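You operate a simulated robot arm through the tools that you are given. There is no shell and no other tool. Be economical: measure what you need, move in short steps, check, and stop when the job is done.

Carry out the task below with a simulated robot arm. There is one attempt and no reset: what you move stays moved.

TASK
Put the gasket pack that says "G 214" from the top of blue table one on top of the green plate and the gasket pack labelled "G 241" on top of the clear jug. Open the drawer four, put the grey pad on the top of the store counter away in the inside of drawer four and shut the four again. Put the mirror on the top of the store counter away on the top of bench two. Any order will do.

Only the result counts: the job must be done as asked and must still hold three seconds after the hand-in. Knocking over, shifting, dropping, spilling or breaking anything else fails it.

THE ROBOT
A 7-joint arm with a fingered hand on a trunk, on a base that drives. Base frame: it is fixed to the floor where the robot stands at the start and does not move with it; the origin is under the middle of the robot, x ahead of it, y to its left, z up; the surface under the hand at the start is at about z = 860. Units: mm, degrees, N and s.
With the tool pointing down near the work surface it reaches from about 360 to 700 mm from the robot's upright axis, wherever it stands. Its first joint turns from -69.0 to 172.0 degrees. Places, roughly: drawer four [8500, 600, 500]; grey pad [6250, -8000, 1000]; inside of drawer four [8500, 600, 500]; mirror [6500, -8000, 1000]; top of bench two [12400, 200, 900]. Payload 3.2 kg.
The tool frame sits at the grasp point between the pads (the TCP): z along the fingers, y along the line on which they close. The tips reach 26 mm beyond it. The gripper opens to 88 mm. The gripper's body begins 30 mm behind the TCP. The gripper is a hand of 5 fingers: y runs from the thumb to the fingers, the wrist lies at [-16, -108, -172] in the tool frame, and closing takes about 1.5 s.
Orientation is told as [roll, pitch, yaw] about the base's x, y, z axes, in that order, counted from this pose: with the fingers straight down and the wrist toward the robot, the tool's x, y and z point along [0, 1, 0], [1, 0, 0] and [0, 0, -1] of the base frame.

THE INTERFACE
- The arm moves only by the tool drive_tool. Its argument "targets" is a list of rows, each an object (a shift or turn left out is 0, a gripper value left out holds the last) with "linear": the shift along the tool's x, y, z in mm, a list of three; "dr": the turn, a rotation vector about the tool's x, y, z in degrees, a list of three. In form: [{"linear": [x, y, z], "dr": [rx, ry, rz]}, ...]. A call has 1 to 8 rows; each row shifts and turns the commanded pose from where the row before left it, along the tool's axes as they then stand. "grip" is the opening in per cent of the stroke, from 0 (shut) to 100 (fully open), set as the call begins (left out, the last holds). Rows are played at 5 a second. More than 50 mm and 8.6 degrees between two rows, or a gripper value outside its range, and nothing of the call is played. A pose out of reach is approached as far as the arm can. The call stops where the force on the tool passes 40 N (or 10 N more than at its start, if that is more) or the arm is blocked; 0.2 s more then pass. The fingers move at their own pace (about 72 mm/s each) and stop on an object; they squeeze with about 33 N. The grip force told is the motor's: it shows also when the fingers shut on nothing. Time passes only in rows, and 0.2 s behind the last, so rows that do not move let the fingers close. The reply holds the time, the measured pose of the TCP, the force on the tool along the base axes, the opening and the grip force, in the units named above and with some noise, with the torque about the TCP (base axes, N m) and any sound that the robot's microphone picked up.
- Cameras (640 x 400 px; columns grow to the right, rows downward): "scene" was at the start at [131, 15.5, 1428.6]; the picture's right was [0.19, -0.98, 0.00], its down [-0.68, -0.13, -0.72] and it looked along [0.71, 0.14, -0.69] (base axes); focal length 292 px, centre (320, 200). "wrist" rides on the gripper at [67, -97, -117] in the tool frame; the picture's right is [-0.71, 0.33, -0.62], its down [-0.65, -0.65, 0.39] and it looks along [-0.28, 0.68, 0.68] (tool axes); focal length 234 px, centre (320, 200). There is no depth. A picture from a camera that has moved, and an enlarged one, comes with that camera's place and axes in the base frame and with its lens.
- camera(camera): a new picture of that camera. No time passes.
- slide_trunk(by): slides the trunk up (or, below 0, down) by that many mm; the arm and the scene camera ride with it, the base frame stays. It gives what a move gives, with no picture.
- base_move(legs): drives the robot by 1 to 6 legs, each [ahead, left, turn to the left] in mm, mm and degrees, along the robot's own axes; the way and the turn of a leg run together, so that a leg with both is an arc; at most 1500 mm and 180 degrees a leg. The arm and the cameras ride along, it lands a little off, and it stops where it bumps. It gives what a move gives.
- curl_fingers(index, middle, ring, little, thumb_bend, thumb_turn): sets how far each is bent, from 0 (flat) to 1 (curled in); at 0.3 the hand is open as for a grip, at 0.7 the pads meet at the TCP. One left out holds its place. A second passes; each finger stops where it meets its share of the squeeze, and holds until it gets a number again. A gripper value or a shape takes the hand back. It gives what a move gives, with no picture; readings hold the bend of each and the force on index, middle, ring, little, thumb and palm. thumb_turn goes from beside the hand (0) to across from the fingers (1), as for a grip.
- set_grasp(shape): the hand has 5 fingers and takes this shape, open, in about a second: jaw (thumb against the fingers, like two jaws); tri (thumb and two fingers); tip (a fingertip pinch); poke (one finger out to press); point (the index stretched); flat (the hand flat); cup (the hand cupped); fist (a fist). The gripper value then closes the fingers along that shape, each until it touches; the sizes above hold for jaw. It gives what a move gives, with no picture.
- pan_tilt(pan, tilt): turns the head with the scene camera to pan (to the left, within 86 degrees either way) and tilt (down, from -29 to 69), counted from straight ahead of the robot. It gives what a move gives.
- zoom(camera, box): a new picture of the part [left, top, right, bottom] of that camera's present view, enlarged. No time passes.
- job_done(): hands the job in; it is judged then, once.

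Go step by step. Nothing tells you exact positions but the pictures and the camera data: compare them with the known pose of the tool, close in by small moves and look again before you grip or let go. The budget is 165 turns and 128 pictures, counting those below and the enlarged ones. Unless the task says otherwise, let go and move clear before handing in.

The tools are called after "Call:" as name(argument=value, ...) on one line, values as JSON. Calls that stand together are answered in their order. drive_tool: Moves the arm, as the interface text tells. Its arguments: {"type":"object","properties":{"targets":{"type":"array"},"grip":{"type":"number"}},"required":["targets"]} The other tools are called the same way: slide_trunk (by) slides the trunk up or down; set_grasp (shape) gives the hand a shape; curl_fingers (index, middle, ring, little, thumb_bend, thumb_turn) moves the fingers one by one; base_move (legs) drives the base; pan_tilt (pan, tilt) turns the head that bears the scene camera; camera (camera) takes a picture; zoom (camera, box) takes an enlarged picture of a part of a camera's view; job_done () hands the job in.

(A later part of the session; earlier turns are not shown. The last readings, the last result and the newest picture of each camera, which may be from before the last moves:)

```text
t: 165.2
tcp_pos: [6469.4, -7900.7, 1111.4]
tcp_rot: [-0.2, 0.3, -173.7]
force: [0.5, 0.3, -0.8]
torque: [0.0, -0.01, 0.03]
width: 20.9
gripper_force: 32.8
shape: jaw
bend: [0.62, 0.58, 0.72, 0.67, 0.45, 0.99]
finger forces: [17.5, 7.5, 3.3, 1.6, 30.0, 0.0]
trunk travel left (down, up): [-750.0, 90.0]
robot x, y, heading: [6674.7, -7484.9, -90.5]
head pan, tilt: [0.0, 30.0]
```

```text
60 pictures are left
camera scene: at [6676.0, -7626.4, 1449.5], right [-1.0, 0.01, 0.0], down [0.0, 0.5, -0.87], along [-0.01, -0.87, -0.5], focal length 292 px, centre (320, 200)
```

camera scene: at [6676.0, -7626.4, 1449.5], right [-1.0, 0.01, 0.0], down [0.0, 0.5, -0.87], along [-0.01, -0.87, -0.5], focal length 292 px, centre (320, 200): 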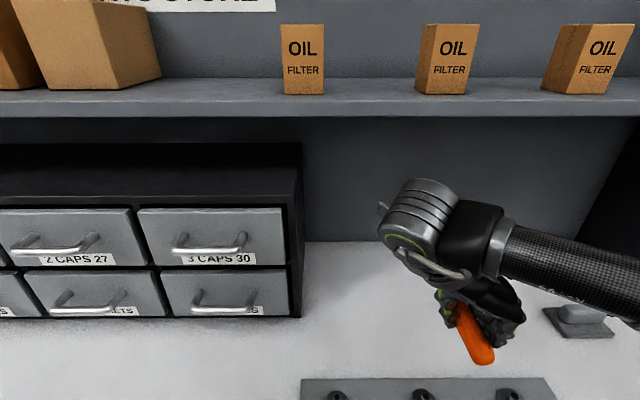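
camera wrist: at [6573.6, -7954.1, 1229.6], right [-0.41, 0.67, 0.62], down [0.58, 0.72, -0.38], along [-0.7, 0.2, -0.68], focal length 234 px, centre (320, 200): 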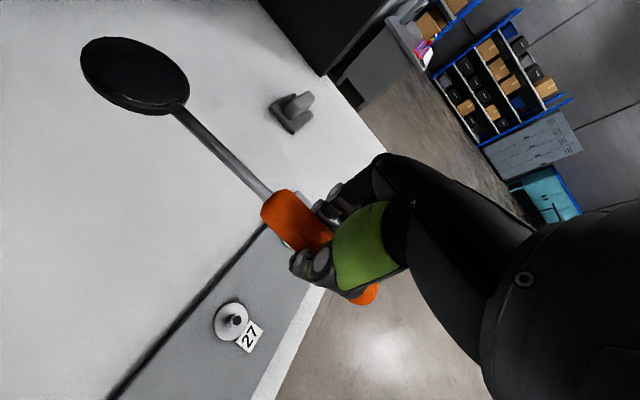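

Held firmly. I'll back off and turn to face east toward bench two, then look.

Call:
base_move(legs=[[-1000, 0, 0], [0, 0, 90.5]])

Call:
pan_tilt(pan=35, tilt=10)

Call:
camera(camera="scene")

```text
t: 174.3
tcp_pos: [7096.8, -6674.7, 1111.8]
tcp_rot: [-0.1, 0.2, -82.2]
force: [-0.5, 0.2, -1.0]
torque: [0.0, 0.01, -0.03]
width: 20.7
gripper_force: 33.4
shape: jaw
bend: [0.62, 0.58, 0.72, 0.67, 0.45, 0.99]
finger forces: [17.5, 7.5, 3.3, 1.5, 29.8, 0.0]
trunk travel left (down, up): [-750.0, 90.0]
robot x, y, heading: [6681.7, -6478.1, 1.3]
head pan, tilt: [0.0, 30.0]
```

```text
t: 175.3
tcp_pos: [7096.4, -6674.1, 1111.7]
tcp_rot: [-0.2, 0.2, -82.2]
force: [0.0, -0.8, -1.9]
torque: [-0.01, 0.03, 0.02]
width: 20.7
gripper_force: 33.0
shape: jaw
bend: [0.62, 0.58, 0.72, 0.67, 0.45, 0.99]
finger forces: [17.6, 7.5, 3.3, 1.4, 29.8, 0.0]
trunk travel left (down, up): [-750.0, 90.0]
robot x, y, heading: [6676.7, -6478.6, 1.3]
head pan, tilt: [35.0, 10.0]
```

```text
59 pictures are left
camera scene: at [6803.9, -6422.1, 1481.5], right [0.59, -0.81, 0.0], down [-0.14, -0.1, -0.98], along [0.8, 0.58, -0.17], focal length 292 px, centre (320, 200)
```

scene: 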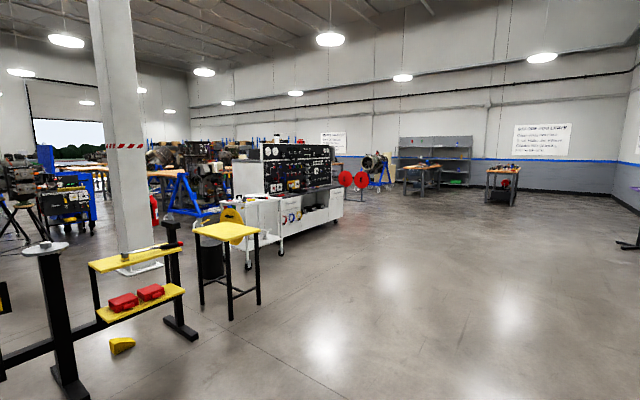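

Bench two must be behind the white pegboard trolley. I'll drive east along the clear floor and look north from there.

Call:
base_move(legs=[[1400, 0, -1], [1400, 0, 0], [1400, 0, 0], [800, 0, 0], [0, 0, 85]])

Call:
pan_tilt(pan=0, tilt=10)

Call:
camera(camera="scene")

```text
t: 202.9
tcp_pos: [11919.5, -6035.0, 1110.5]
tcp_rot: [-0.1, 0.3, 1.1]
force: [0.1, -0.3, -0.9]
torque: [0.0, 0.04, 0.0]
width: 20.8
gripper_force: 33.1
shape: jaw
bend: [0.62, 0.58, 0.72, 0.67, 0.45, 0.99]
finger forces: [17.6, 7.6, 3.3, 1.4, 29.6, 0.0]
trunk travel left (down, up): [-750.0, 90.0]
robot x, y, heading: [11676.5, -6426.0, 84.6]
head pan, tilt: [35.0, 10.0]
```

```text
t: 203.9
tcp_pos: [11919.4, -6034.7, 1111.6]
tcp_rot: [-0.2, 0.2, 1.0]
force: [-0.6, -0.2, -0.4]
torque: [-0.04, 0.0, -0.02]
width: 21.1
gripper_force: 32.9
shape: jaw
bend: [0.62, 0.58, 0.72, 0.67, 0.45, 0.99]
finger forces: [17.4, 7.6, 3.3, 1.3, 29.7, 0.0]
trunk travel left (down, up): [-750.0, 90.0]
robot x, y, heading: [11674.4, -6424.6, 84.2]
head pan, tilt: [0.0, 10.0]
```

```text
58 pictures are left
camera scene: at [11688.4, -6284.1, 1481.6], right [1.0, -0.1, 0.0], down [-0.02, -0.17, -0.98], along [0.1, 0.98, -0.17], focal length 292 px, centre (320, 200)
```

scene: 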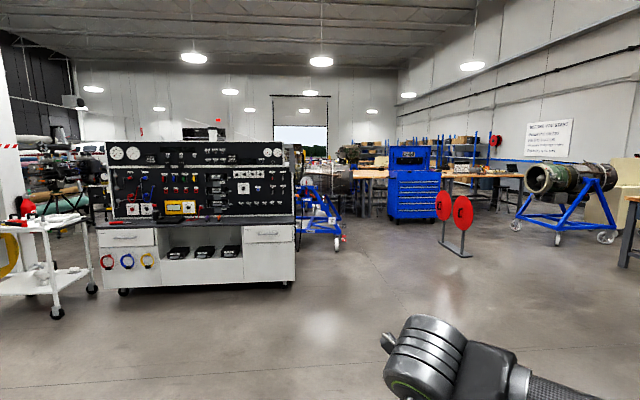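

Call:
zoom(camera="scene", box=[280, 120, 540, 270])

```text
2.46 times, centred on (410, 195) of scene
camera zoom: at [11688.4, -6284.1, 1481.6], right [1.0, -0.1, 0.0], down [-0.02, -0.17, -0.98], along [0.1, 0.98, -0.17], focal length 720 px, centre (98, 212)
```

zoom: 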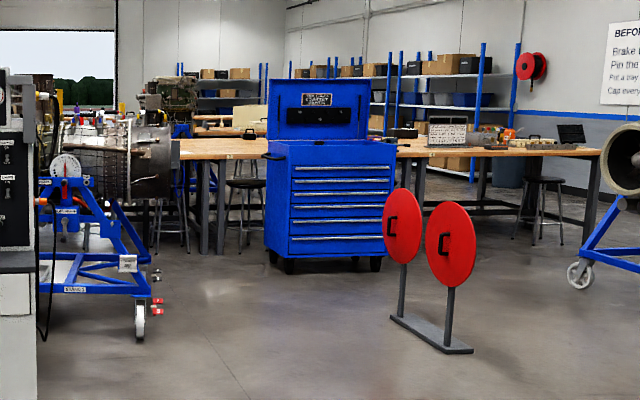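

A wooden bench stands beyond the engine stand, left of the blue tool cabinet. I'll drive to about (13000,-3200) and look closer.

Call:
base_move(legs=[[0, 0, -16.7], [1150, 0, 0], [1150, 0, 0], [1150, 0, 0], [0, 0, 30]])

Call:
camera(camera="scene")

```text
t: 223.0
tcp_pos: [13221.1, -2864.0, 1111.6]
tcp_rot: [-0.3, 0.1, 12.1]
force: [-1.2, -0.2, -0.5]
torque: [-0.03, -0.01, 0.02]
width: 20.9
gripper_force: 33.3
shape: jaw
bend: [0.62, 0.58, 0.72, 0.67, 0.45, 0.99]
finger forces: [17.4, 7.5, 3.3, 1.3, 29.8, 0.0]
trunk travel left (down, up): [-750.0, 90.0]
robot x, y, heading: [13056.0, -3296.5, 95.5]
head pan, tilt: [0.0, 10.0]
```

```text
56 pictures are left
camera scene: at [13042.9, -3152.4, 1481.6], right [1.0, 0.09, 0.0], down [0.02, -0.17, -0.98], along [-0.09, 0.98, -0.17], focal length 292 px, centre (320, 200)
```

scene: 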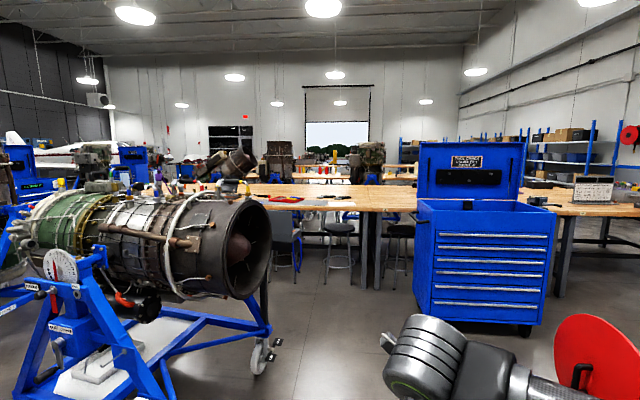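

Call:
zoom(camera="scene", box=[220, 150, 480, 300])

```text
2.46 times, centred on (350, 225) of scene
camera zoom: at [13042.9, -3152.4, 1481.6], right [1.0, 0.09, 0.0], down [0.02, -0.17, -0.98], along [-0.09, 0.98, -0.17], focal length 720 px, centre (246, 138)
```

zoom: 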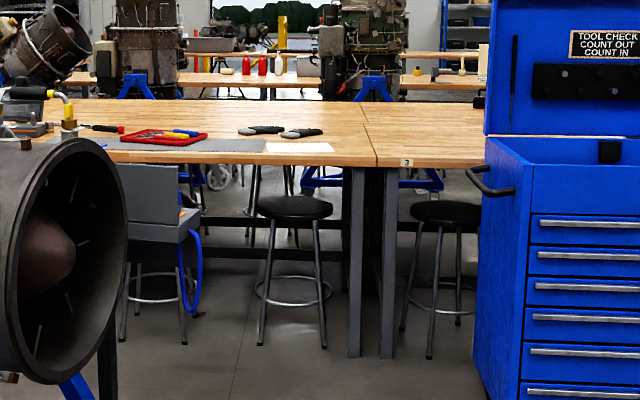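

Two benches abut here; the right one is labelled "3", so the left one, with the tray and gloves, is bench two. Its right end near x≈13200 has free space. I'll thread between the engine and the red discs, then look again.

Call:
base_move(legs=[[0, 0, -5.3], [0, -130, 0], [1400, 0, 0], [700, 0, 0]])

Call:
pan_tilt(pan=0, tilt=30)

Call:
camera(camera="scene")

```text
t: 234.7
tcp_pos: [13444.3, -826.2, 1110.6]
tcp_rot: [-0.2, 0.2, 5.3]
force: [-0.1, -0.8, -1.4]
torque: [-0.02, 0.0, -0.02]
width: 20.9
gripper_force: 32.7
shape: jaw
bend: [0.62, 0.58, 0.72, 0.67, 0.45, 0.99]
finger forces: [17.6, 7.5, 3.4, 1.4, 29.7, 0.0]
trunk travel left (down, up): [-750.0, 90.0]
robot x, y, heading: [13227.2, -1237.7, 88.6]
head pan, tilt: [0.0, 10.0]
```

```text
t: 235.5
tcp_pos: [13443.9, -827.3, 1112.4]
tcp_rot: [-0.2, 0.2, 5.2]
force: [-0.5, 0.5, -1.1]
torque: [-0.02, 0.01, 0.02]
width: 20.8
gripper_force: 32.8
shape: jaw
bend: [0.62, 0.58, 0.72, 0.67, 0.45, 0.99]
finger forces: [17.6, 7.6, 3.4, 1.3, 29.7, 0.0]
trunk travel left (down, up): [-750.0, 90.0]
robot x, y, heading: [13231.7, -1234.9, 88.2]
head pan, tilt: [0.0, 30.0]
```

```text
54 pictures are left
camera scene: at [13231.5, -1095.2, 1449.3], right [1.0, -0.03, 0.0], down [-0.01, -0.5, -0.87], along [0.02, 0.87, -0.5], focal length 292 px, centre (320, 200)
```

scene: 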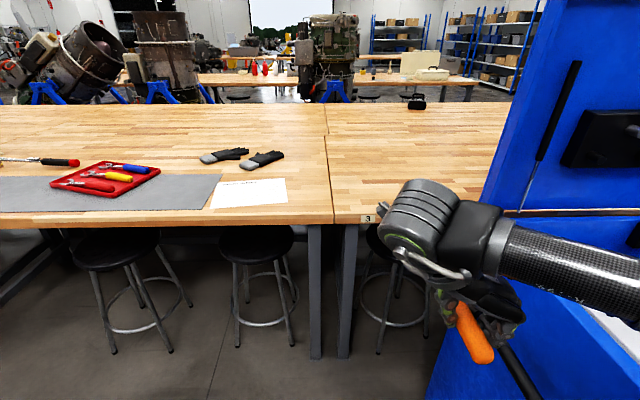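

The free area right of the white paper and left of the seam (x 13135–13290) suits the mirror. The arm is near the tool cabinet, so I'll strafe left first, then go forward.

Call:
base_move(legs=[[0, 214, 0], [0, 0, 1.7], [610, 0, 0]])

Call:
camera(camera="scene")

Call:
camera(camera="wrist")

```text
t: 240.5
tcp_pos: [13206.5, -219.2, 1112.0]
tcp_rot: [-0.1, 0.2, 7.2]
force: [-0.9, 0.0, -1.4]
torque: [-0.01, 0.01, -0.01]
width: 20.3
gripper_force: 32.9
shape: jaw
bend: [0.62, 0.58, 0.72, 0.67, 0.45, 0.99]
finger forces: [17.5, 7.5, 3.3, 1.2, 29.6, 0.0]
trunk travel left (down, up): [-750.0, 90.0]
robot x, y, heading: [13001.9, -638.0, 90.4]
head pan, tilt: [0.0, 30.0]
```

```text
53 pictures are left
camera scene: at [13004.2, -494.8, 1449.2], right [1.0, 0.01, 0.0], down [0.0, -0.5, -0.87], along [-0.01, 0.87, -0.5], focal length 292 px, centre (320, 200)
```

scene: 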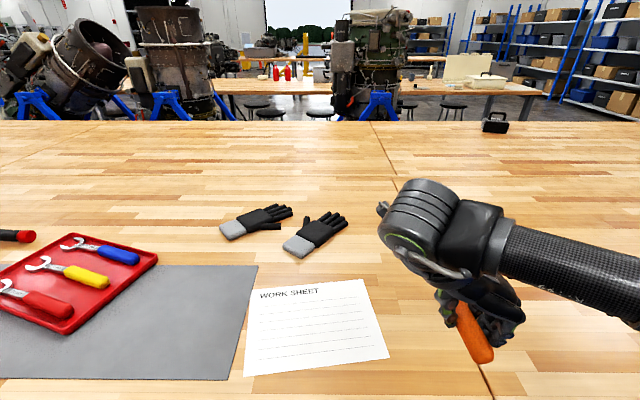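

```text
52 pictures are left
camera wrist: at [13102.7, -164.3, 1228.8], right [0.42, -0.66, 0.63], down [-0.57, -0.73, -0.38], along [0.71, -0.19, -0.68], focal length 234 px, centre (320, 200)
```

wrist: 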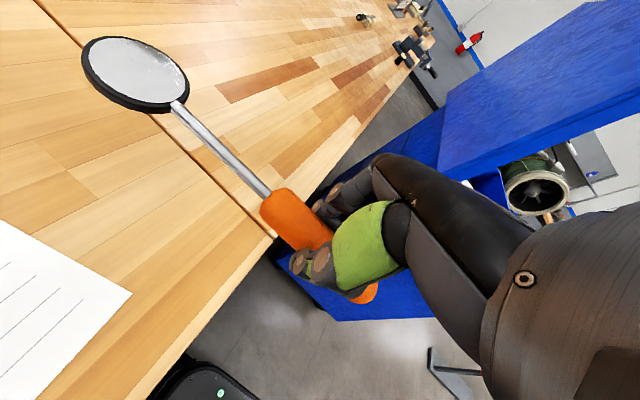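

I'm at bench two. I'll position the mirror over the free strip and lower partway.

Call:
drive_tool(targets=[{"linear": [46, 10, 0]}, {"linear": [46, 10, 0]}, {"linear": [0, 0, 40]}, {"linear": [0, 0, 40]}, {"linear": [0, 0, 40]}, {"linear": [0, 0, 15]}, {}])

Call:
camera(camera="wrist")

Call:
zoom(camera="scene", box=[340, 200, 560, 360])

```text
t: 242.1
tcp_pos: [13215.5, -125.1, 974.9]
tcp_rot: [-0.1, 0.2, 7.2]
force: [-0.2, 0.7, -0.4]
torque: [-0.04, -0.02, -0.01]
width: 20.5
gripper_force: 33.0
shape: jaw
bend: [0.62, 0.58, 0.72, 0.67, 0.45, 0.99]
finger forces: [17.6, 7.5, 3.4, 1.3, 29.8, 0.0]
trunk travel left (down, up): [-750.0, 90.0]
robot x, y, heading: [13002.8, -636.3, 90.5]
head pan, tilt: [0.0, 30.0]
```

```text
51 pictures are left
camera wrist: at [13111.2, -69.2, 1092.9], right [0.42, -0.66, 0.63], down [-0.57, -0.73, -0.38], along [0.71, -0.19, -0.68], focal length 234 px, centre (320, 200)
```

wrist: 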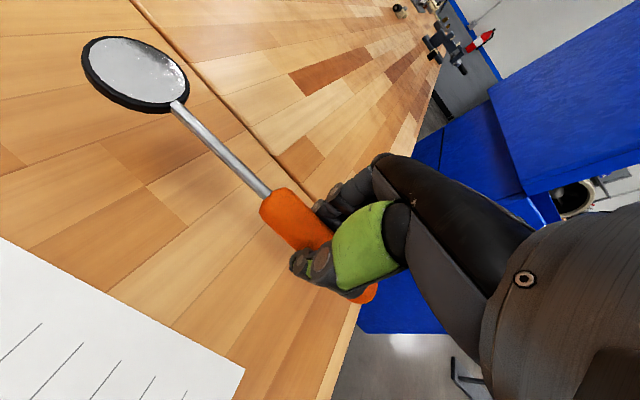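

```text
2.50 times, centred on (450, 280) of scene
camera zoom: at [13004.2, -494.8, 1449.2], right [1.0, 0.01, 0.0], down [0.0, -0.5, -0.87], along [-0.01, 0.87, -0.5], focal length 731 px, centre (-5, 0)
```

zoom: 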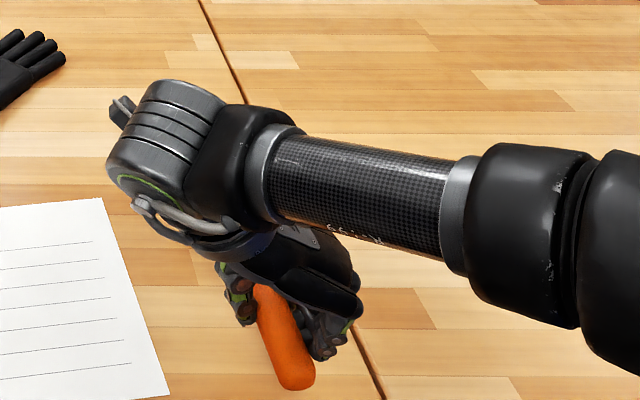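

Over bench two, clear of the paper. Lowering in steps.

Call:
drive_tool(targets=[{"linear": [0, 0, 8]}, {"linear": [0, 0, 6]}, {"linear": [0, 0, 4]}, {"linear": [0, 0, 3]}, {}])

Call:
zoom(camera="wrist", box=[60, 20, 380, 320])

```text
t: 243.3
tcp_pos: [13215.3, -126.4, 955.3]
tcp_rot: [-0.2, 0.2, 7.2]
force: [0.3, -0.4, -1.5]
torque: [0.01, -0.01, 0.01]
width: 20.6
gripper_force: 32.7
shape: jaw
bend: [0.62, 0.58, 0.72, 0.67, 0.45, 0.99]
finger forces: [17.6, 7.5, 3.3, 1.2, 29.8, 0.0]
trunk travel left (down, up): [-750.0, 90.0]
robot x, y, heading: [13005.4, -630.8, 90.5]
head pan, tilt: [0.0, 30.0]
```

```text
1.33 times, centred on (220, 170) of wrist
camera zoom: at [13111.6, -70.8, 1071.9], right [0.42, -0.66, 0.63], down [-0.57, -0.73, -0.38], along [0.71, -0.19, -0.68], focal length 312 px, centre (453, 240)
```

zoom: 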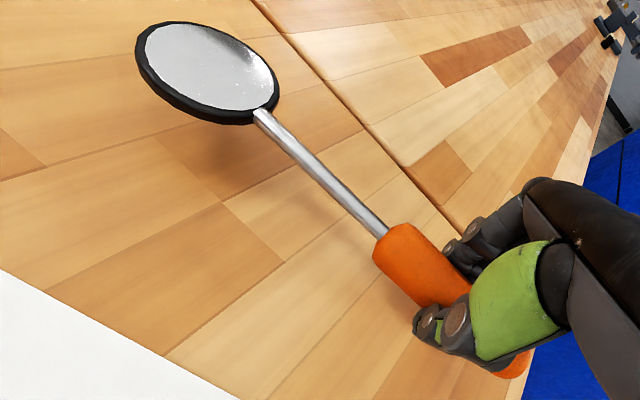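

Call:
drive_tool(targets=[{"linear": [0, 0, 3]}, {"linear": [0, 0, 3]}, {"linear": [0, 0, 3]}, {"linear": [0, 0, 2]}, {"linear": [0, 0, 2]}, {"linear": [0, 0, 2]}])

Call:
zoom(camera="wrist", box=[60, 20, 380, 320])

```text
t: 244.7
tcp_pos: [13214.4, -127.2, 940.6]
tcp_rot: [-0.2, 0.3, 7.2]
force: [-0.6, -0.4, -2.2]
torque: [-0.01, 0.02, -0.04]
width: 21.0
gripper_force: 32.6
shape: jaw
bend: [0.62, 0.58, 0.72, 0.67, 0.45, 0.99]
finger forces: [17.6, 7.5, 3.3, 1.3, 29.8, 0.0]
trunk travel left (down, up): [-750.0, 90.0]
robot x, y, heading: [13005.7, -635.0, 90.3]
head pan, tilt: [0.0, 30.0]
```

```text
1.33 times, centred on (220, 170) of wrist
camera zoom: at [13109.9, -72.0, 1057.7], right [0.42, -0.66, 0.63], down [-0.57, -0.73, -0.38], along [0.71, -0.19, -0.68], focal length 312 px, centre (453, 240)
```

zoom: 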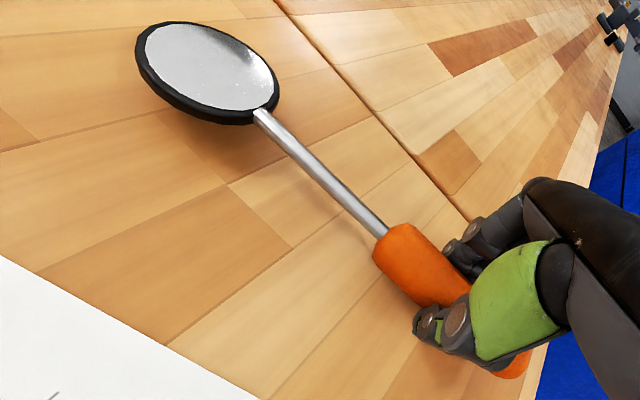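

Still in the air; continuing down in small steps.

Call:
drive_tool(targets=[{"linear": [0, 0, 3]}, {"linear": [0, 0, 3]}, {"linear": [0, 0, 2]}, {"linear": [0, 0, 2]}, {"linear": [0, 0, 2]}, {"linear": [0, 0, 2]}])

```text
t: 246.1
tcp_pos: [13215.4, -126.3, 926.8]
tcp_rot: [-0.1, 0.2, 7.1]
force: [-0.4, 0.2, 1.4]
torque: [0.05, 0.05, -0.03]
width: 20.9
gripper_force: 32.8
shape: jaw
bend: [0.62, 0.58, 0.72, 0.67, 0.45, 0.99]
finger forces: [18.3, 7.6, 3.4, 1.4, 32.0, 0.0]
trunk travel left (down, up): [-750.0, 90.0]
robot x, y, heading: [13005.9, -636.4, 90.6]
head pan, tilt: [0.0, 30.0]
```

Call:
drive_tool(targets=[{"linear": [0, 0, 1]}, {"linear": [0, 0, 1]}])

Call:
zoom(camera="wrist", box=[60, 20, 380, 320])

```text
t: 246.7
tcp_pos: [13214.7, -127.3, 928.0]
tcp_rot: [0.1, 0.1, 7.2]
force: [0.9, 1.9, 15.5]
torque: [0.06, 0.28, 0.05]
width: 21.1
gripper_force: 32.9
shape: jaw
bend: [0.61, 0.58, 0.72, 0.67, 0.45, 0.99]
finger forces: [20.6, 9.2, 3.6, 1.7, 46.7, 0.1]
trunk travel left (down, up): [-750.0, 90.0]
robot x, y, heading: [13004.0, -636.8, 90.3]
head pan, tilt: [0.0, 30.0]
```

```text
1.33 times, centred on (220, 170) of wrist
camera zoom: at [13109.8, -72.7, 1044.4], right [0.42, -0.66, 0.62], down [-0.57, -0.73, -0.39], along [0.71, -0.19, -0.68], focal length 312 px, centre (453, 240)
```

zoom: 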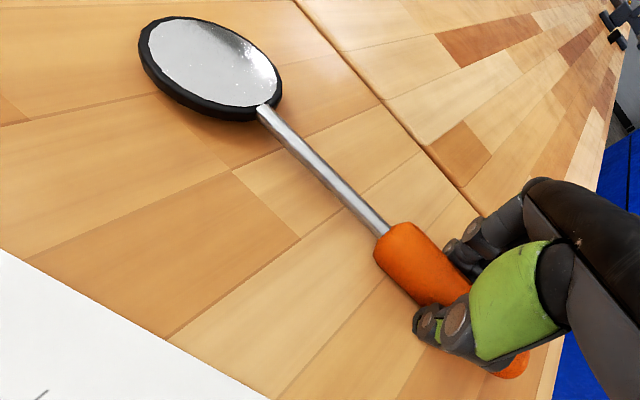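

Contact confirmed. I'll ease up 2 mm and open the hand.

Call:
drive_tool(targets=[{"linear": [0, 0, -2]}, {}])

Call:
drive_tool(targets=[{}, {}, {}, {}, {}, {}, {}], grip=100)

Call:
drive_tool(targets=[{"linear": [0, 0, -10]}, {"linear": [0, 0, -30]}, {"linear": [0, 0, -40]}, {"linear": [0, 0, -40]}, {"linear": [0, 0, -40]}, {"linear": [0, 0, -30]}, {"linear": [-45, 0, 0]}, {"linear": [-45, 0, 0]}])

Call:
camera(camera="wrist")

```text
t: 247.3
tcp_pos: [13213.4, -126.9, 927.1]
tcp_rot: [0.0, 0.3, 7.2]
force: [0.1, 2.3, 11.5]
torque: [0.12, 0.26, -0.02]
width: 21.5
gripper_force: 32.6
shape: jaw
bend: [0.61, 0.58, 0.72, 0.67, 0.45, 0.99]
finger forces: [20.1, 8.6, 3.3, 1.3, 43.6, 0.0]
trunk travel left (down, up): [-750.0, 90.0]
robot x, y, heading: [13003.5, -636.8, 90.6]
head pan, tilt: [0.0, 30.0]
```

```text
t: 248.9
tcp_pos: [13214.9, -126.4, 926.1]
tcp_rot: [-0.1, 0.2, 7.2]
force: [-0.5, -0.7, 2.6]
torque: [0.0, -0.07, -0.02]
width: 87.7
gripper_force: 0.0
shape: jaw
bend: [0.3, 0.3, 0.3, 0.3, 0.3, 0.97]
finger forces: [0.0, 1.4, 0.1, 0.0, 0.1, 0.0]
trunk travel left (down, up): [-750.0, 90.0]
robot x, y, heading: [13004.6, -633.6, 90.3]
head pan, tilt: [0.0, 30.0]
```

```text
t: 250.7
tcp_pos: [13225.9, -213.6, 1117.1]
tcp_rot: [-0.1, 0.2, 7.2]
force: [0.2, -1.6, 0.3]
torque: [0.01, -0.01, 0.01]
width: 87.7
gripper_force: 0.0
shape: jaw
bend: [0.3, 0.3, 0.3, 0.3, 0.3, 0.97]
finger forces: [0.0, 0.0, 0.1, 0.0, 0.1, 0.1]
trunk travel left (down, up): [-750.0, 90.0]
robot x, y, heading: [13005.7, -635.3, 90.3]
head pan, tilt: [0.0, 30.0]
```

```text
46 pictures are left
camera wrist: at [13122.0, -159.4, 1233.6], right [0.42, -0.66, 0.62], down [-0.57, -0.73, -0.38], along [0.71, -0.19, -0.68], focal length 234 px, centre (320, 200)
```

wrist: 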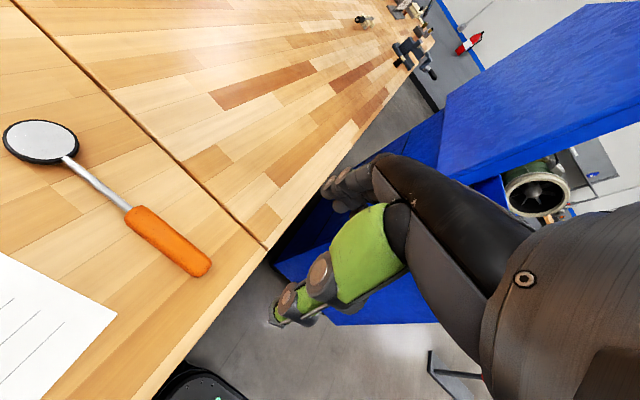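

The mirror lies on bench two. Now I'll back out the way I came and head for the drawer cabinet.

Call:
base_move(legs=[[-620, 0, -0.3], [0, -190, 0], [-1300, 0, 0], [-800, 0, 0], [0, 0, 115]])

Call:
pan_tilt(pan=-30, tilt=12)

Call:
camera(camera="scene")

```text
t: 270.1
tcp_pos: [12749.5, -3313.5, 1115.1]
tcp_rot: [-0.2, 0.1, 120.1]
force: [-1.3, 0.2, -0.6]
torque: [-0.01, 0.0, -0.01]
width: 87.7
gripper_force: 0.0
shape: jaw
bend: [0.3, 0.3, 0.3, 0.3, 0.3, 0.97]
finger forces: [0.0, 0.0, 0.0, 0.0, 0.0, 0.1]
trunk travel left (down, up): [-750.0, 90.0]
robot x, y, heading: [13226.4, -3356.0, -156.8]
head pan, tilt: [0.0, 30.0]
```

```text
t: 271.0
tcp_pos: [12749.5, -3312.6, 1115.5]
tcp_rot: [-0.3, 0.2, 120.0]
force: [0.7, -0.2, -0.6]
torque: [0.01, 0.0, 0.05]
width: 87.9
gripper_force: 0.0
shape: jaw
bend: [0.3, 0.3, 0.3, 0.3, 0.3, 0.97]
finger forces: [0.0, 0.0, 0.0, 0.0, 0.0, 0.0]
trunk travel left (down, up): [-750.0, 90.0]
robot x, y, heading: [13225.4, -3350.7, -156.6]
head pan, tilt: [-30.0, 12.0]
```

```text
45 pictures are left
camera scene: at [13086.4, -3361.2, 1478.3], right [0.12, 0.99, 0.0], down [0.21, -0.02, -0.98], along [-0.97, 0.12, -0.21], focal length 292 px, centre (320, 200)
```

scene: 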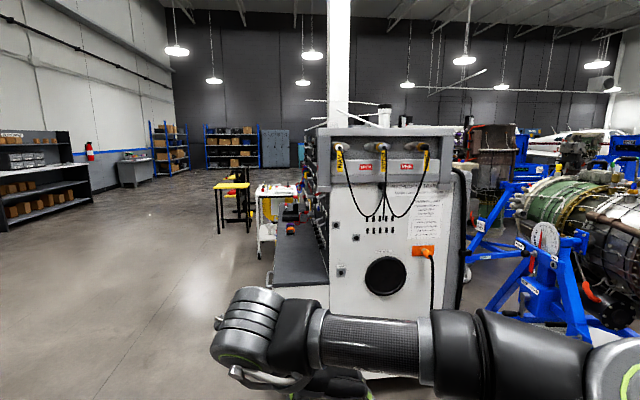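

The direct gap past the trolley is tight, so I'll take the open southern route west.

Call:
base_move(legs=[[0, 0, 12.8], [1130, 0, 0], [1130, 0, 0], [1130, 0, 0], [0, 0, -36.2]])

Call:
base_move(legs=[[1300, 0, 0], [1300, 0, 0], [1300, 0, 0], [1300, 0, 0]])

```text
t: 289.9
tcp_pos: [10060.5, -5027.3, 1115.4]
tcp_rot: [-0.2, 0.1, 93.6]
force: [-0.7, -0.2, 0.2]
torque: [-0.01, -0.01, 0.0]
width: 87.7
gripper_force: 0.0
shape: jaw
bend: [0.3, 0.3, 0.3, 0.3, 0.3, 0.97]
finger forces: [0.0, 0.0, 0.0, 0.2, 0.0, 0.1]
trunk travel left (down, up): [-750.0, 90.0]
robot x, y, heading: [10468.1, -5275.1, 176.5]
head pan, tilt: [-30.0, 12.0]
```

```text
t: 315.2
tcp_pos: [4805.0, -4604.6, 1116.0]
tcp_rot: [-0.3, 0.2, 91.1]
force: [-0.4, -0.3, 0.6]
torque: [-0.01, 0.04, 0.01]
width: 87.8
gripper_force: 0.1
shape: jaw
bend: [0.3, 0.3, 0.3, 0.3, 0.3, 0.97]
finger forces: [0.0, 0.0, 0.0, 0.0, 0.0, 0.0]
trunk travel left (down, up): [-750.0, 90.0]
robot x, y, heading: [5204.0, -4866.9, 174.6]
head pan, tilt: [-30.0, 12.0]
```

Call:
base_move(legs=[[0, 0, -84.6], [1250, 0, 0], [1250, 0, 0], [0, 0, -50]])

Call:
pan_tilt(pan=0, tilt=12)

Call:
camera(camera="scene")

```text
t: 333.4
tcp_pos: [5536.2, -2199.7, 1117.1]
tcp_rot: [-0.2, 0.2, -38.8]
force: [-1.0, 0.0, 0.4]
torque: [0.0, 0.01, 0.01]
width: 87.8
gripper_force: 0.0
shape: jaw
bend: [0.3, 0.3, 0.3, 0.3, 0.3, 0.97]
finger forces: [0.1, 0.0, 0.0, 0.0, 0.0, 0.0]
trunk travel left (down, up): [-750.0, 90.0]
robot x, y, heading: [5078.4, -2333.4, 44.1]
head pan, tilt: [-30.0, 12.0]
```

```text
t: 334.4
tcp_pos: [5535.3, -2199.5, 1116.6]
tcp_rot: [-0.1, 0.3, -38.8]
force: [-0.6, -0.4, -0.2]
torque: [-0.06, 0.01, 0.01]
width: 87.7
gripper_force: 0.1
shape: jaw
bend: [0.3, 0.3, 0.3, 0.3, 0.3, 0.97]
finger forces: [0.0, 0.0, 0.0, 0.0, 0.0, 0.0]
trunk travel left (down, up): [-750.0, 90.0]
robot x, y, heading: [5082.2, -2333.1, 44.4]
head pan, tilt: [0.0, 12.0]
```

```text
44 pictures are left
camera scene: at [5180.8, -2233.6, 1478.4], right [0.7, -0.72, 0.0], down [-0.15, -0.15, -0.98], along [0.7, 0.68, -0.21], focal length 292 px, centre (320, 200)
```

scene: 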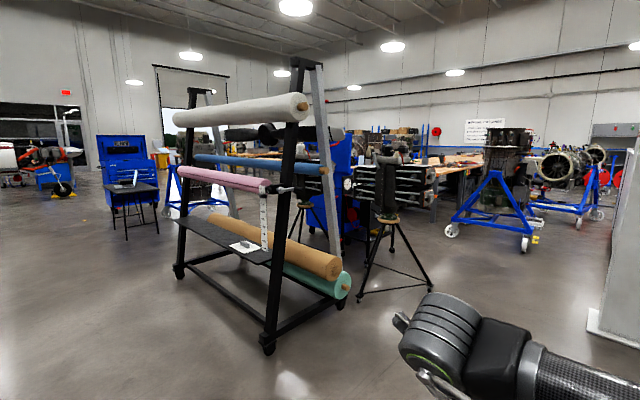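

Call:
zoom(camera="scene", box=[260, 110, 460, 300])

```text
2.11 times, centred on (360, 205) of scene
camera zoom: at [5180.8, -2233.6, 1478.4], right [0.7, -0.72, 0.0], down [-0.15, -0.15, -0.98], along [0.7, 0.68, -0.21], focal length 616 px, centre (236, 190)
```

zoom: 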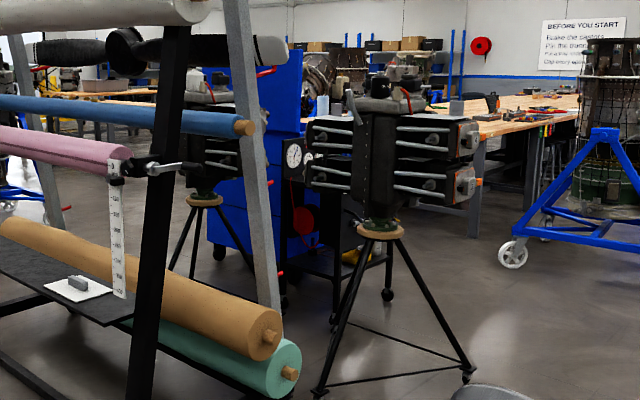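

The blue cabinet is behind the tripods, seen from its side. I'll drive east between the tripod and the column to see its other faces.

Call:
base_move(legs=[[0, 0, -31], [1150, 0, 0], [1130, 0, 0], [0, 0, -9]])

Call:
pan_tilt(pan=40, tilt=15)

Call:
camera(camera="scene")

```text
t: 347.7
tcp_pos: [7719.5, -2018.3, 1115.2]
tcp_rot: [-0.2, 0.2, -80.2]
force: [-0.6, -0.4, 0.0]
torque: [-0.01, 0.06, 0.02]
width: 87.9
gripper_force: 0.1
shape: jaw
bend: [0.3, 0.3, 0.3, 0.3, 0.3, 0.97]
finger forces: [0.0, 0.0, 0.1, 0.0, 0.0, 0.0]
trunk travel left (down, up): [-750.0, 90.0]
robot x, y, heading: [7284.8, -1814.7, 3.1]
head pan, tilt: [0.0, 12.0]
```

```text
t: 348.8
tcp_pos: [7719.2, -2019.3, 1115.2]
tcp_rot: [-0.3, 0.3, -80.1]
force: [0.0, 0.4, 0.1]
torque: [-0.04, 0.0, 0.01]
width: 87.8
gripper_force: 0.0
shape: jaw
bend: [0.3, 0.3, 0.3, 0.3, 0.3, 0.97]
finger forces: [0.0, 0.0, 0.0, 0.0, 0.0, 0.0]
trunk travel left (down, up): [-750.0, 90.0]
robot x, y, heading: [7286.7, -1818.0, 2.8]
head pan, tilt: [40.0, 15.0]
```

```text
42 pictures are left
camera scene: at [7404.0, -1750.9, 1473.5], right [0.68, -0.73, 0.0], down [-0.19, -0.18, -0.97], along [0.71, 0.66, -0.26], focal length 292 px, centre (320, 200)
```

scene: 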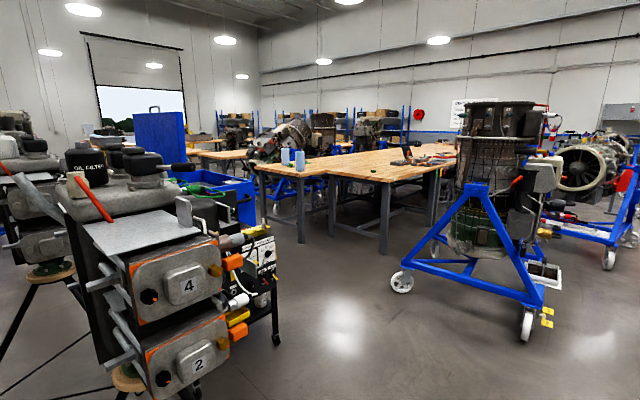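

Call:
zoom(camera="scene", box=[120, 100, 300, 240])

```text
2.86 times, centred on (210, 170) of scene
camera zoom: at [7404.0, -1750.9, 1473.5], right [0.68, -0.73, 0.0], down [-0.19, -0.18, -0.97], along [0.71, 0.66, -0.26], focal length 836 px, centre (634, 286)
```

zoom: 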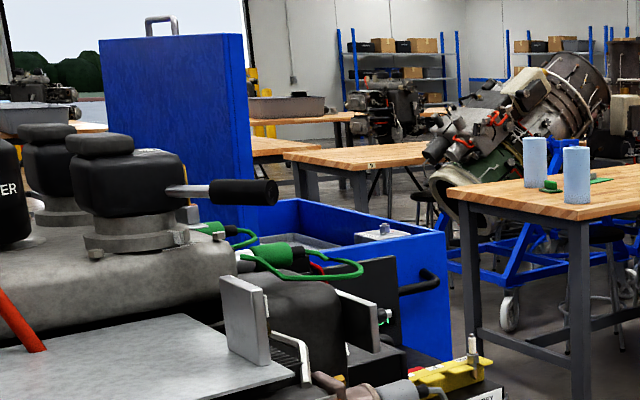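

The cabinet's lid is on its west side, so its drawers face east (+x). Before squeezing past the column, I'll bring the arm to its natural orientation in front of the robot.

Call:
drive_tool(targets=[{"linear": [0, -45, -5], "dr": [0, 0, -8.5]}, {"linear": [6, -44, -5], "dr": [0, 0, -8.5]}, {"linear": [12, -43, -5], "dr": [0, 0, -8.5]}, {"linear": [18, -41, -5], "dr": [0, 0, -8.5]}, {"linear": [24, -38, 0], "dr": [0, 0, -8.5]}, {"linear": [0, 0, 0], "dr": [0, 0, -8.5]}, {"linear": [0, 0, 0], "dr": [0, 0, -8.5]}, {"linear": [0, 0, 0], "dr": [0, 0, -8.5]}])

Call:
drive_tool(targets=[{"dr": [0, 0, -8]}, {"dr": [0, 0, -7]}])

Call:
pan_tilt(pan=-20, tilt=25)

Call:
camera(camera="scene")

```text
t: 350.6
tcp_pos: [7676.0, -1800.7, 1137.2]
tcp_rot: [0.2, 0.3, -11.9]
force: [-0.1, 0.2, 0.1]
torque: [-0.02, -0.03, -0.01]
width: 87.9
gripper_force: 0.1
shape: jaw
bend: [0.3, 0.3, 0.3, 0.3, 0.3, 0.97]
finger forces: [0.0, 0.0, 0.0, 0.0, 0.0, 0.1]
trunk travel left (down, up): [-750.0, 90.0]
robot x, y, heading: [7286.3, -1817.7, 3.3]
head pan, tilt: [40.0, 15.0]
```

```text
t: 351.2
tcp_pos: [7675.7, -1799.8, 1137.2]
tcp_rot: [0.2, 0.3, 3.0]
force: [-0.1, -0.1, -0.4]
torque: [-0.03, -0.01, -0.02]
width: 87.9
gripper_force: 0.2
shape: jaw
bend: [0.3, 0.3, 0.3, 0.3, 0.3, 0.97]
finger forces: [0.0, 0.1, 0.0, 0.0, 0.0, 0.0]
trunk travel left (down, up): [-750.0, 90.0]
robot x, y, heading: [7286.4, -1817.3, 3.0]
head pan, tilt: [40.0, 15.0]
```

```text
t: 352.5
tcp_pos: [7676.7, -1799.2, 1137.1]
tcp_rot: [0.2, 0.3, 2.8]
force: [-0.5, -0.8, 0.1]
torque: [0.01, -0.01, 0.0]
width: 87.7
gripper_force: 0.1
shape: jaw
bend: [0.3, 0.3, 0.3, 0.3, 0.3, 0.97]
finger forces: [0.0, 0.0, 0.1, 0.1, 0.1, 0.1]
trunk travel left (down, up): [-750.0, 90.0]
robot x, y, heading: [7283.3, -1816.2, 3.0]
head pan, tilt: [-20.0, 25.0]
```

```text
40 pictures are left
camera scene: at [7423.9, -1841.2, 1457.2], right [-0.29, -0.96, 0.0], down [-0.4, 0.12, -0.91], along [0.87, -0.26, -0.42], focal length 292 px, centre (320, 200)
```

scene: 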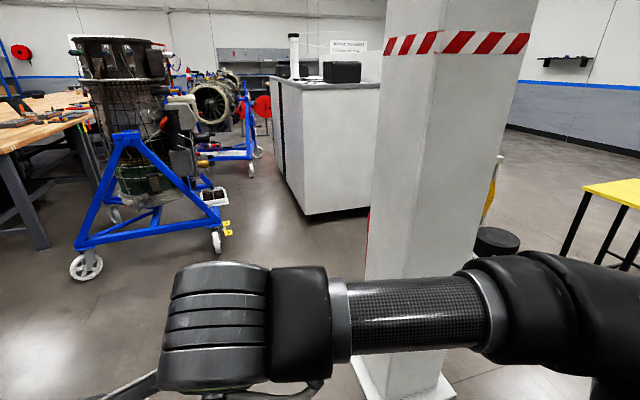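

Call:
base_move(legs=[[0, 80, 0], [1000, 0, 0], [690, 0, 0], [0, 0, 87], [500, 0, 0]])

Call:
pan_tilt(pan=12, tilt=22)

Call:
camera(camera="scene")

```text
t: 367.8
tcp_pos: [8922.8, -753.3, 1137.5]
tcp_rot: [0.2, 0.3, 89.9]
force: [0.5, -0.3, -0.8]
torque: [0.0, -0.04, -0.01]
width: 88.0
gripper_force: 0.0
shape: jaw
bend: [0.3, 0.3, 0.3, 0.3, 0.3, 0.97]
finger forces: [0.0, 0.1, 0.0, 0.0, 0.1, 0.1]
trunk travel left (down, up): [-750.0, 90.0]
robot x, y, heading: [8925.7, -1147.5, 90.0]
head pan, tilt: [-20.0, 25.0]
```

```text
t: 368.8
tcp_pos: [8924.2, -754.3, 1137.9]
tcp_rot: [0.2, 0.3, 89.9]
force: [-0.3, 0.0, 0.1]
torque: [-0.01, -0.01, 0.0]
width: 87.7
gripper_force: 0.1
shape: jaw
bend: [0.3, 0.3, 0.3, 0.3, 0.3, 0.97]
finger forces: [0.1, 0.0, 0.0, 0.0, 0.0, 0.0]
trunk travel left (down, up): [-750.0, 90.0]
robot x, y, heading: [8919.7, -1143.0, 90.0]
head pan, tilt: [12.0, 22.0]
```

```text
39 pictures are left
camera scene: at [8901.8, -1003.6, 1462.1], right [0.98, 0.21, 0.0], down [0.08, -0.37, -0.93], along [-0.19, 0.91, -0.37], focal length 292 px, centre (320, 200)
```

scene: 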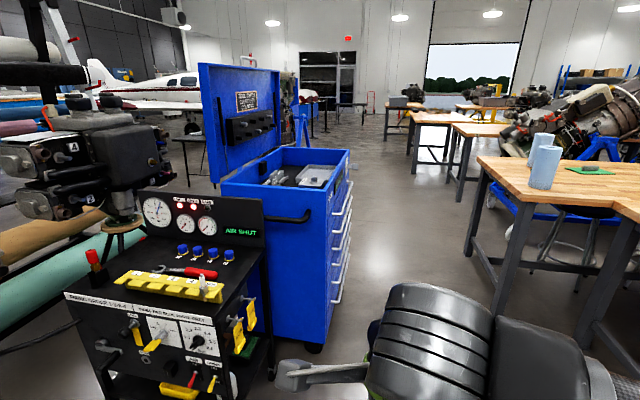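

The cabinet's drawers face east with full-width bar handles. I'll drive round to face them.

Call:
base_move(legs=[[850, 0, 0], [0, -470, 0], [550, 0, 0], [0, 0, 90]])

Call:
pan_tilt(pan=-15, tilt=45)

Call:
camera(camera="scene")

```text
t: 382.4
tcp_pos: [8966.5, 259.2, 1137.0]
tcp_rot: [0.2, 0.3, -177.1]
force: [0.8, 0.2, 0.4]
torque: [-0.03, -0.02, -0.02]
width: 88.0
gripper_force: 0.1
shape: jaw
bend: [0.3, 0.3, 0.3, 0.3, 0.3, 0.97]
finger forces: [0.0, 0.1, 0.0, 0.0, 0.0, 0.0]
trunk travel left (down, up): [-750.0, 90.0]
robot x, y, heading: [9356.4, 279.3, -176.7]
head pan, tilt: [12.0, 22.0]
```

```text
t: 383.3
tcp_pos: [8965.0, 259.8, 1137.4]
tcp_rot: [0.3, 0.3, -177.1]
force: [0.0, 0.6, -0.5]
torque: [-0.03, -0.03, 0.01]
width: 88.0
gripper_force: 0.0
shape: jaw
bend: [0.3, 0.3, 0.3, 0.3, 0.3, 0.97]
finger forces: [0.0, 0.1, 0.0, 0.0, 0.0, 0.0]
trunk travel left (down, up): [-750.0, 90.0]
robot x, y, heading: [9355.7, 276.7, -177.1]
head pan, tilt: [-15.0, 45.0]
```

```text
38 pictures are left
camera scene: at [9226.3, 291.7, 1426.7], right [0.21, 0.98, 0.0], down [0.69, -0.15, -0.71], along [-0.69, 0.15, -0.71], focal length 292 px, centre (320, 200)
```

scene: 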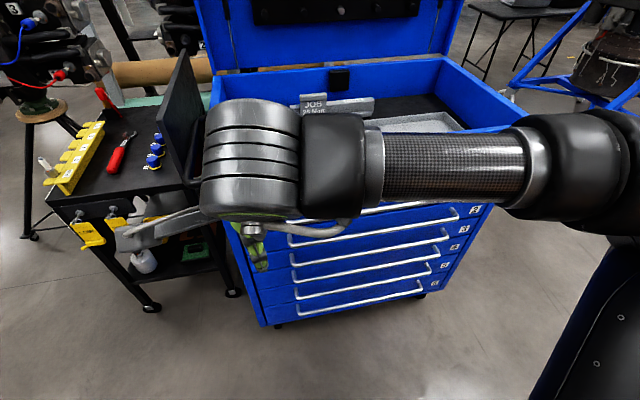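

Call:
zoom(camera="scene", box=[230, 190, 510, 340])

```text
2.29 times, centred on (370, 265) of scene
camera zoom: at [9226.3, 291.7, 1426.7], right [0.21, 0.98, 0.0], down [0.69, -0.15, -0.71], along [-0.69, 0.15, -0.71], focal length 669 px, centre (206, 51)
```

zoom: 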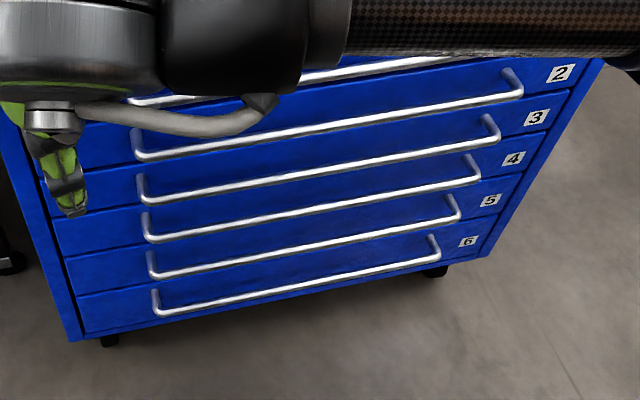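

Drawer 4 is the third from the bottom: its bar runs y≈315–856 at about x≈8710, z≈500. I'll line up with its middle and pitch the hand to point forward.

Call:
base_move(legs=[[0, 0, -3], [0, 310, 0]])

Call:
drive_tool(targets=[{"linear": [0, 48, 0]}, {"linear": [0, 48, 0]}, {"linear": [0, 48, 0]}, {"dr": [-8.5, 0, 0]}, {"dr": [-8.5, 0, 0]}, {"dr": [-8.5, 0, 0]}, {"dr": [-8.5, 0, 0]}, {"dr": [-8.5, 0, 0]}])

Call:
drive_tool(targets=[{"dr": [-8.5, 0, 0]}, {"dr": [-8.5, 0, 0]}, {"dr": [-8.5, 0, 0]}, {"dr": [-8.5, 0, 0]}, {"dr": [-8.5, 0, 0]}, {"dr": [-5, 0, 0]}])

```text
t: 385.8
tcp_pos: [8966.9, -34.1, 1137.2]
tcp_rot: [0.2, 0.2, -179.8]
force: [-1.1, 0.0, 0.1]
torque: [-0.01, 0.02, 0.04]
width: 88.0
gripper_force: 0.1
shape: jaw
bend: [0.3, 0.3, 0.3, 0.3, 0.3, 0.97]
finger forces: [0.0, 0.0, 0.0, 0.0, 0.0, 0.0]
trunk travel left (down, up): [-750.0, 90.0]
robot x, y, heading: [9357.2, -32.6, -179.4]
head pan, tilt: [-15.0, 45.0]
```

```text
t: 387.6
tcp_pos: [8822.8, -34.9, 1135.9]
tcp_rot: [0.3, -42.4, -179.9]
force: [-0.3, -0.4, 0.6]
torque: [-0.02, 0.0, -0.01]
width: 87.8
gripper_force: 0.1
shape: jaw
bend: [0.3, 0.3, 0.3, 0.3, 0.3, 0.97]
finger forces: [0.0, 0.0, 0.0, 0.0, 0.0, 0.0]
trunk travel left (down, up): [-750.0, 90.0]
robot x, y, heading: [9355.6, -33.9, -179.7]
head pan, tilt: [-15.0, 45.0]
```

```text
t: 389.0
tcp_pos: [8824.4, -36.1, 1137.3]
tcp_rot: [57.2, -89.8, 123.1]
force: [0.1, -0.1, -0.5]
torque: [0.0, -0.01, -0.02]
width: 87.8
gripper_force: 0.0
shape: jaw
bend: [0.3, 0.3, 0.3, 0.3, 0.3, 0.97]
finger forces: [0.0, 0.0, 0.1, 0.0, 0.0, 0.0]
trunk travel left (down, up): [-750.0, 90.0]
robot x, y, heading: [9358.3, -39.3, -179.5]
head pan, tilt: [-15.0, 45.0]
```

I strafed the wrong way (left is south here); I'll correct by 620 mm to the right, then lower the trunk and look.

Call:
base_move(legs=[[0, -620, -0.4]])

Call:
slide_trunk(by=-550)

Call:
pan_tilt(pan=0, tilt=40)

Call:
camera(camera="scene")

Call:
camera(camera="wrist")

```text
t: 392.6
tcp_pos: [8819.8, 603.1, 1136.7]
tcp_rot: [39.1, -89.7, 141.0]
force: [-0.2, 0.3, 0.0]
torque: [0.02, 0.01, 0.01]
width: 88.0
gripper_force: 0.0
shape: jaw
bend: [0.3, 0.3, 0.3, 0.3, 0.3, 0.97]
finger forces: [0.0, 0.1, 0.0, 0.1, 0.0, 0.0]
trunk travel left (down, up): [-750.0, 90.0]
robot x, y, heading: [9353.0, 605.3, -179.2]
head pan, tilt: [-15.0, 45.0]
```

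```text
refused: -550 is not a number from -400 to 400
```

```text
t: 393.3
tcp_pos: [8818.8, 603.7, 1136.2]
tcp_rot: [36.8, -89.7, 143.6]
force: [0.1, 0.1, -0.3]
torque: [-0.01, -0.01, 0.04]
width: 88.2
gripper_force: 0.0
shape: jaw
bend: [0.3, 0.3, 0.3, 0.3, 0.3, 0.97]
finger forces: [0.0, 0.1, 0.0, 0.1, 0.0, 0.0]
trunk travel left (down, up): [-750.0, 90.0]
robot x, y, heading: [9349.2, 605.6, -179.5]
head pan, tilt: [0.0, 40.0]
```

```text
36 pictures are left
camera scene: at [9217.4, 603.2, 1433.9], right [-0.01, 1.0, 0.0], down [0.64, 0.0, -0.77], along [-0.77, -0.01, -0.64], focal length 292 px, centre (320, 200)
```

scene: 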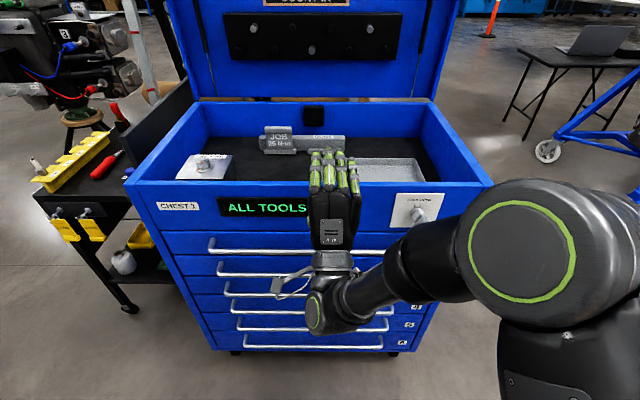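

```text
35 pictures are left
camera wrist: at [8937.0, 537.6, 1040.3], right [0.62, 0.71, 0.33], down [-0.39, 0.65, -0.66], along [-0.68, 0.28, 0.68], focal length 234 px, centre (320, 200)
```

wrist: 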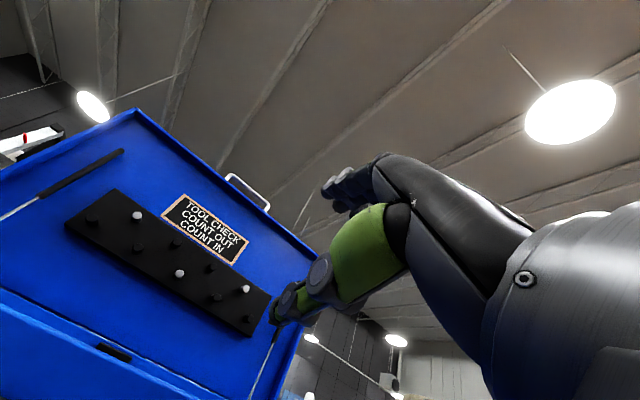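

Call:
slide_trunk(by=-400)

Call:
camera(camera="scene")

```text
t: 397.1
tcp_pos: [8818.7, 604.0, 737.0]
tcp_rot: [37.4, -89.7, 142.8]
force: [0.1, -0.4, 0.3]
torque: [-0.02, -0.05, 0.01]
width: 88.3
gripper_force: 0.0
shape: jaw
bend: [0.3, 0.3, 0.3, 0.3, 0.3, 0.97]
finger forces: [0.0, 0.1, 0.1, 0.1, 0.0, 0.0]
trunk travel left (down, up): [-350.0, 490.0]
robot x, y, heading: [9351.6, 600.5, -179.5]
head pan, tilt: [0.0, 40.0]
```

```text
34 pictures are left
camera scene: at [9217.4, 603.1, 1033.9], right [-0.01, 1.0, 0.0], down [0.64, 0.01, -0.77], along [-0.77, -0.01, -0.64], focal length 292 px, centre (320, 200)
```

scene: 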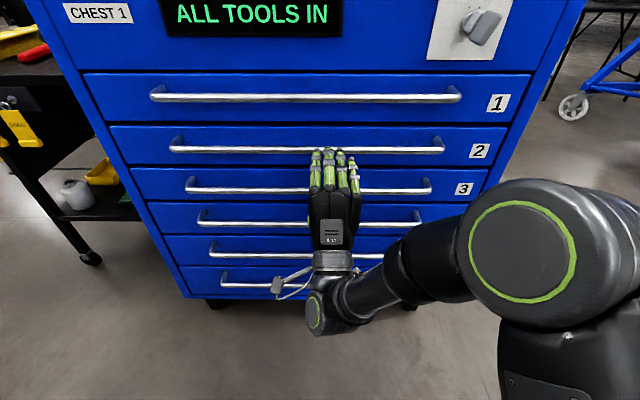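

Drawer 4's bar is at roughly x≈8700, z≈527. I'll lower to that level and check against the hand.

Call:
slide_trunk(by=-208)

Call:
camera(camera="scene")

```text
t: 399.4
tcp_pos: [8818.3, 603.6, 529.7]
tcp_rot: [38.3, -89.8, 142.0]
force: [0.2, 0.0, -0.7]
torque: [-0.01, 0.01, 0.0]
width: 87.8
gripper_force: 0.1
shape: jaw
bend: [0.3, 0.3, 0.3, 0.3, 0.3, 0.97]
finger forces: [0.1, 0.0, 0.1, 0.1, 0.0, 0.1]
trunk travel left (down, up): [-142.0, 698.0]
robot x, y, heading: [9352.4, 606.1, -179.7]
head pan, tilt: [0.0, 40.0]
```

```text
33 pictures are left
camera scene: at [9217.4, 603.1, 825.9], right [-0.01, 1.0, 0.0], down [0.64, 0.01, -0.77], along [-0.77, -0.01, -0.64], focal length 292 px, centre (320, 200)
```

scene: 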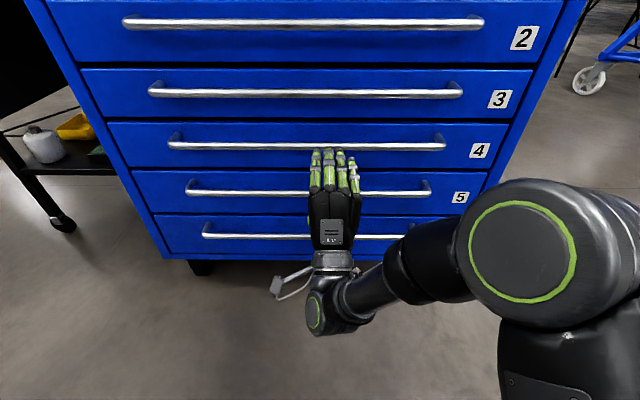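

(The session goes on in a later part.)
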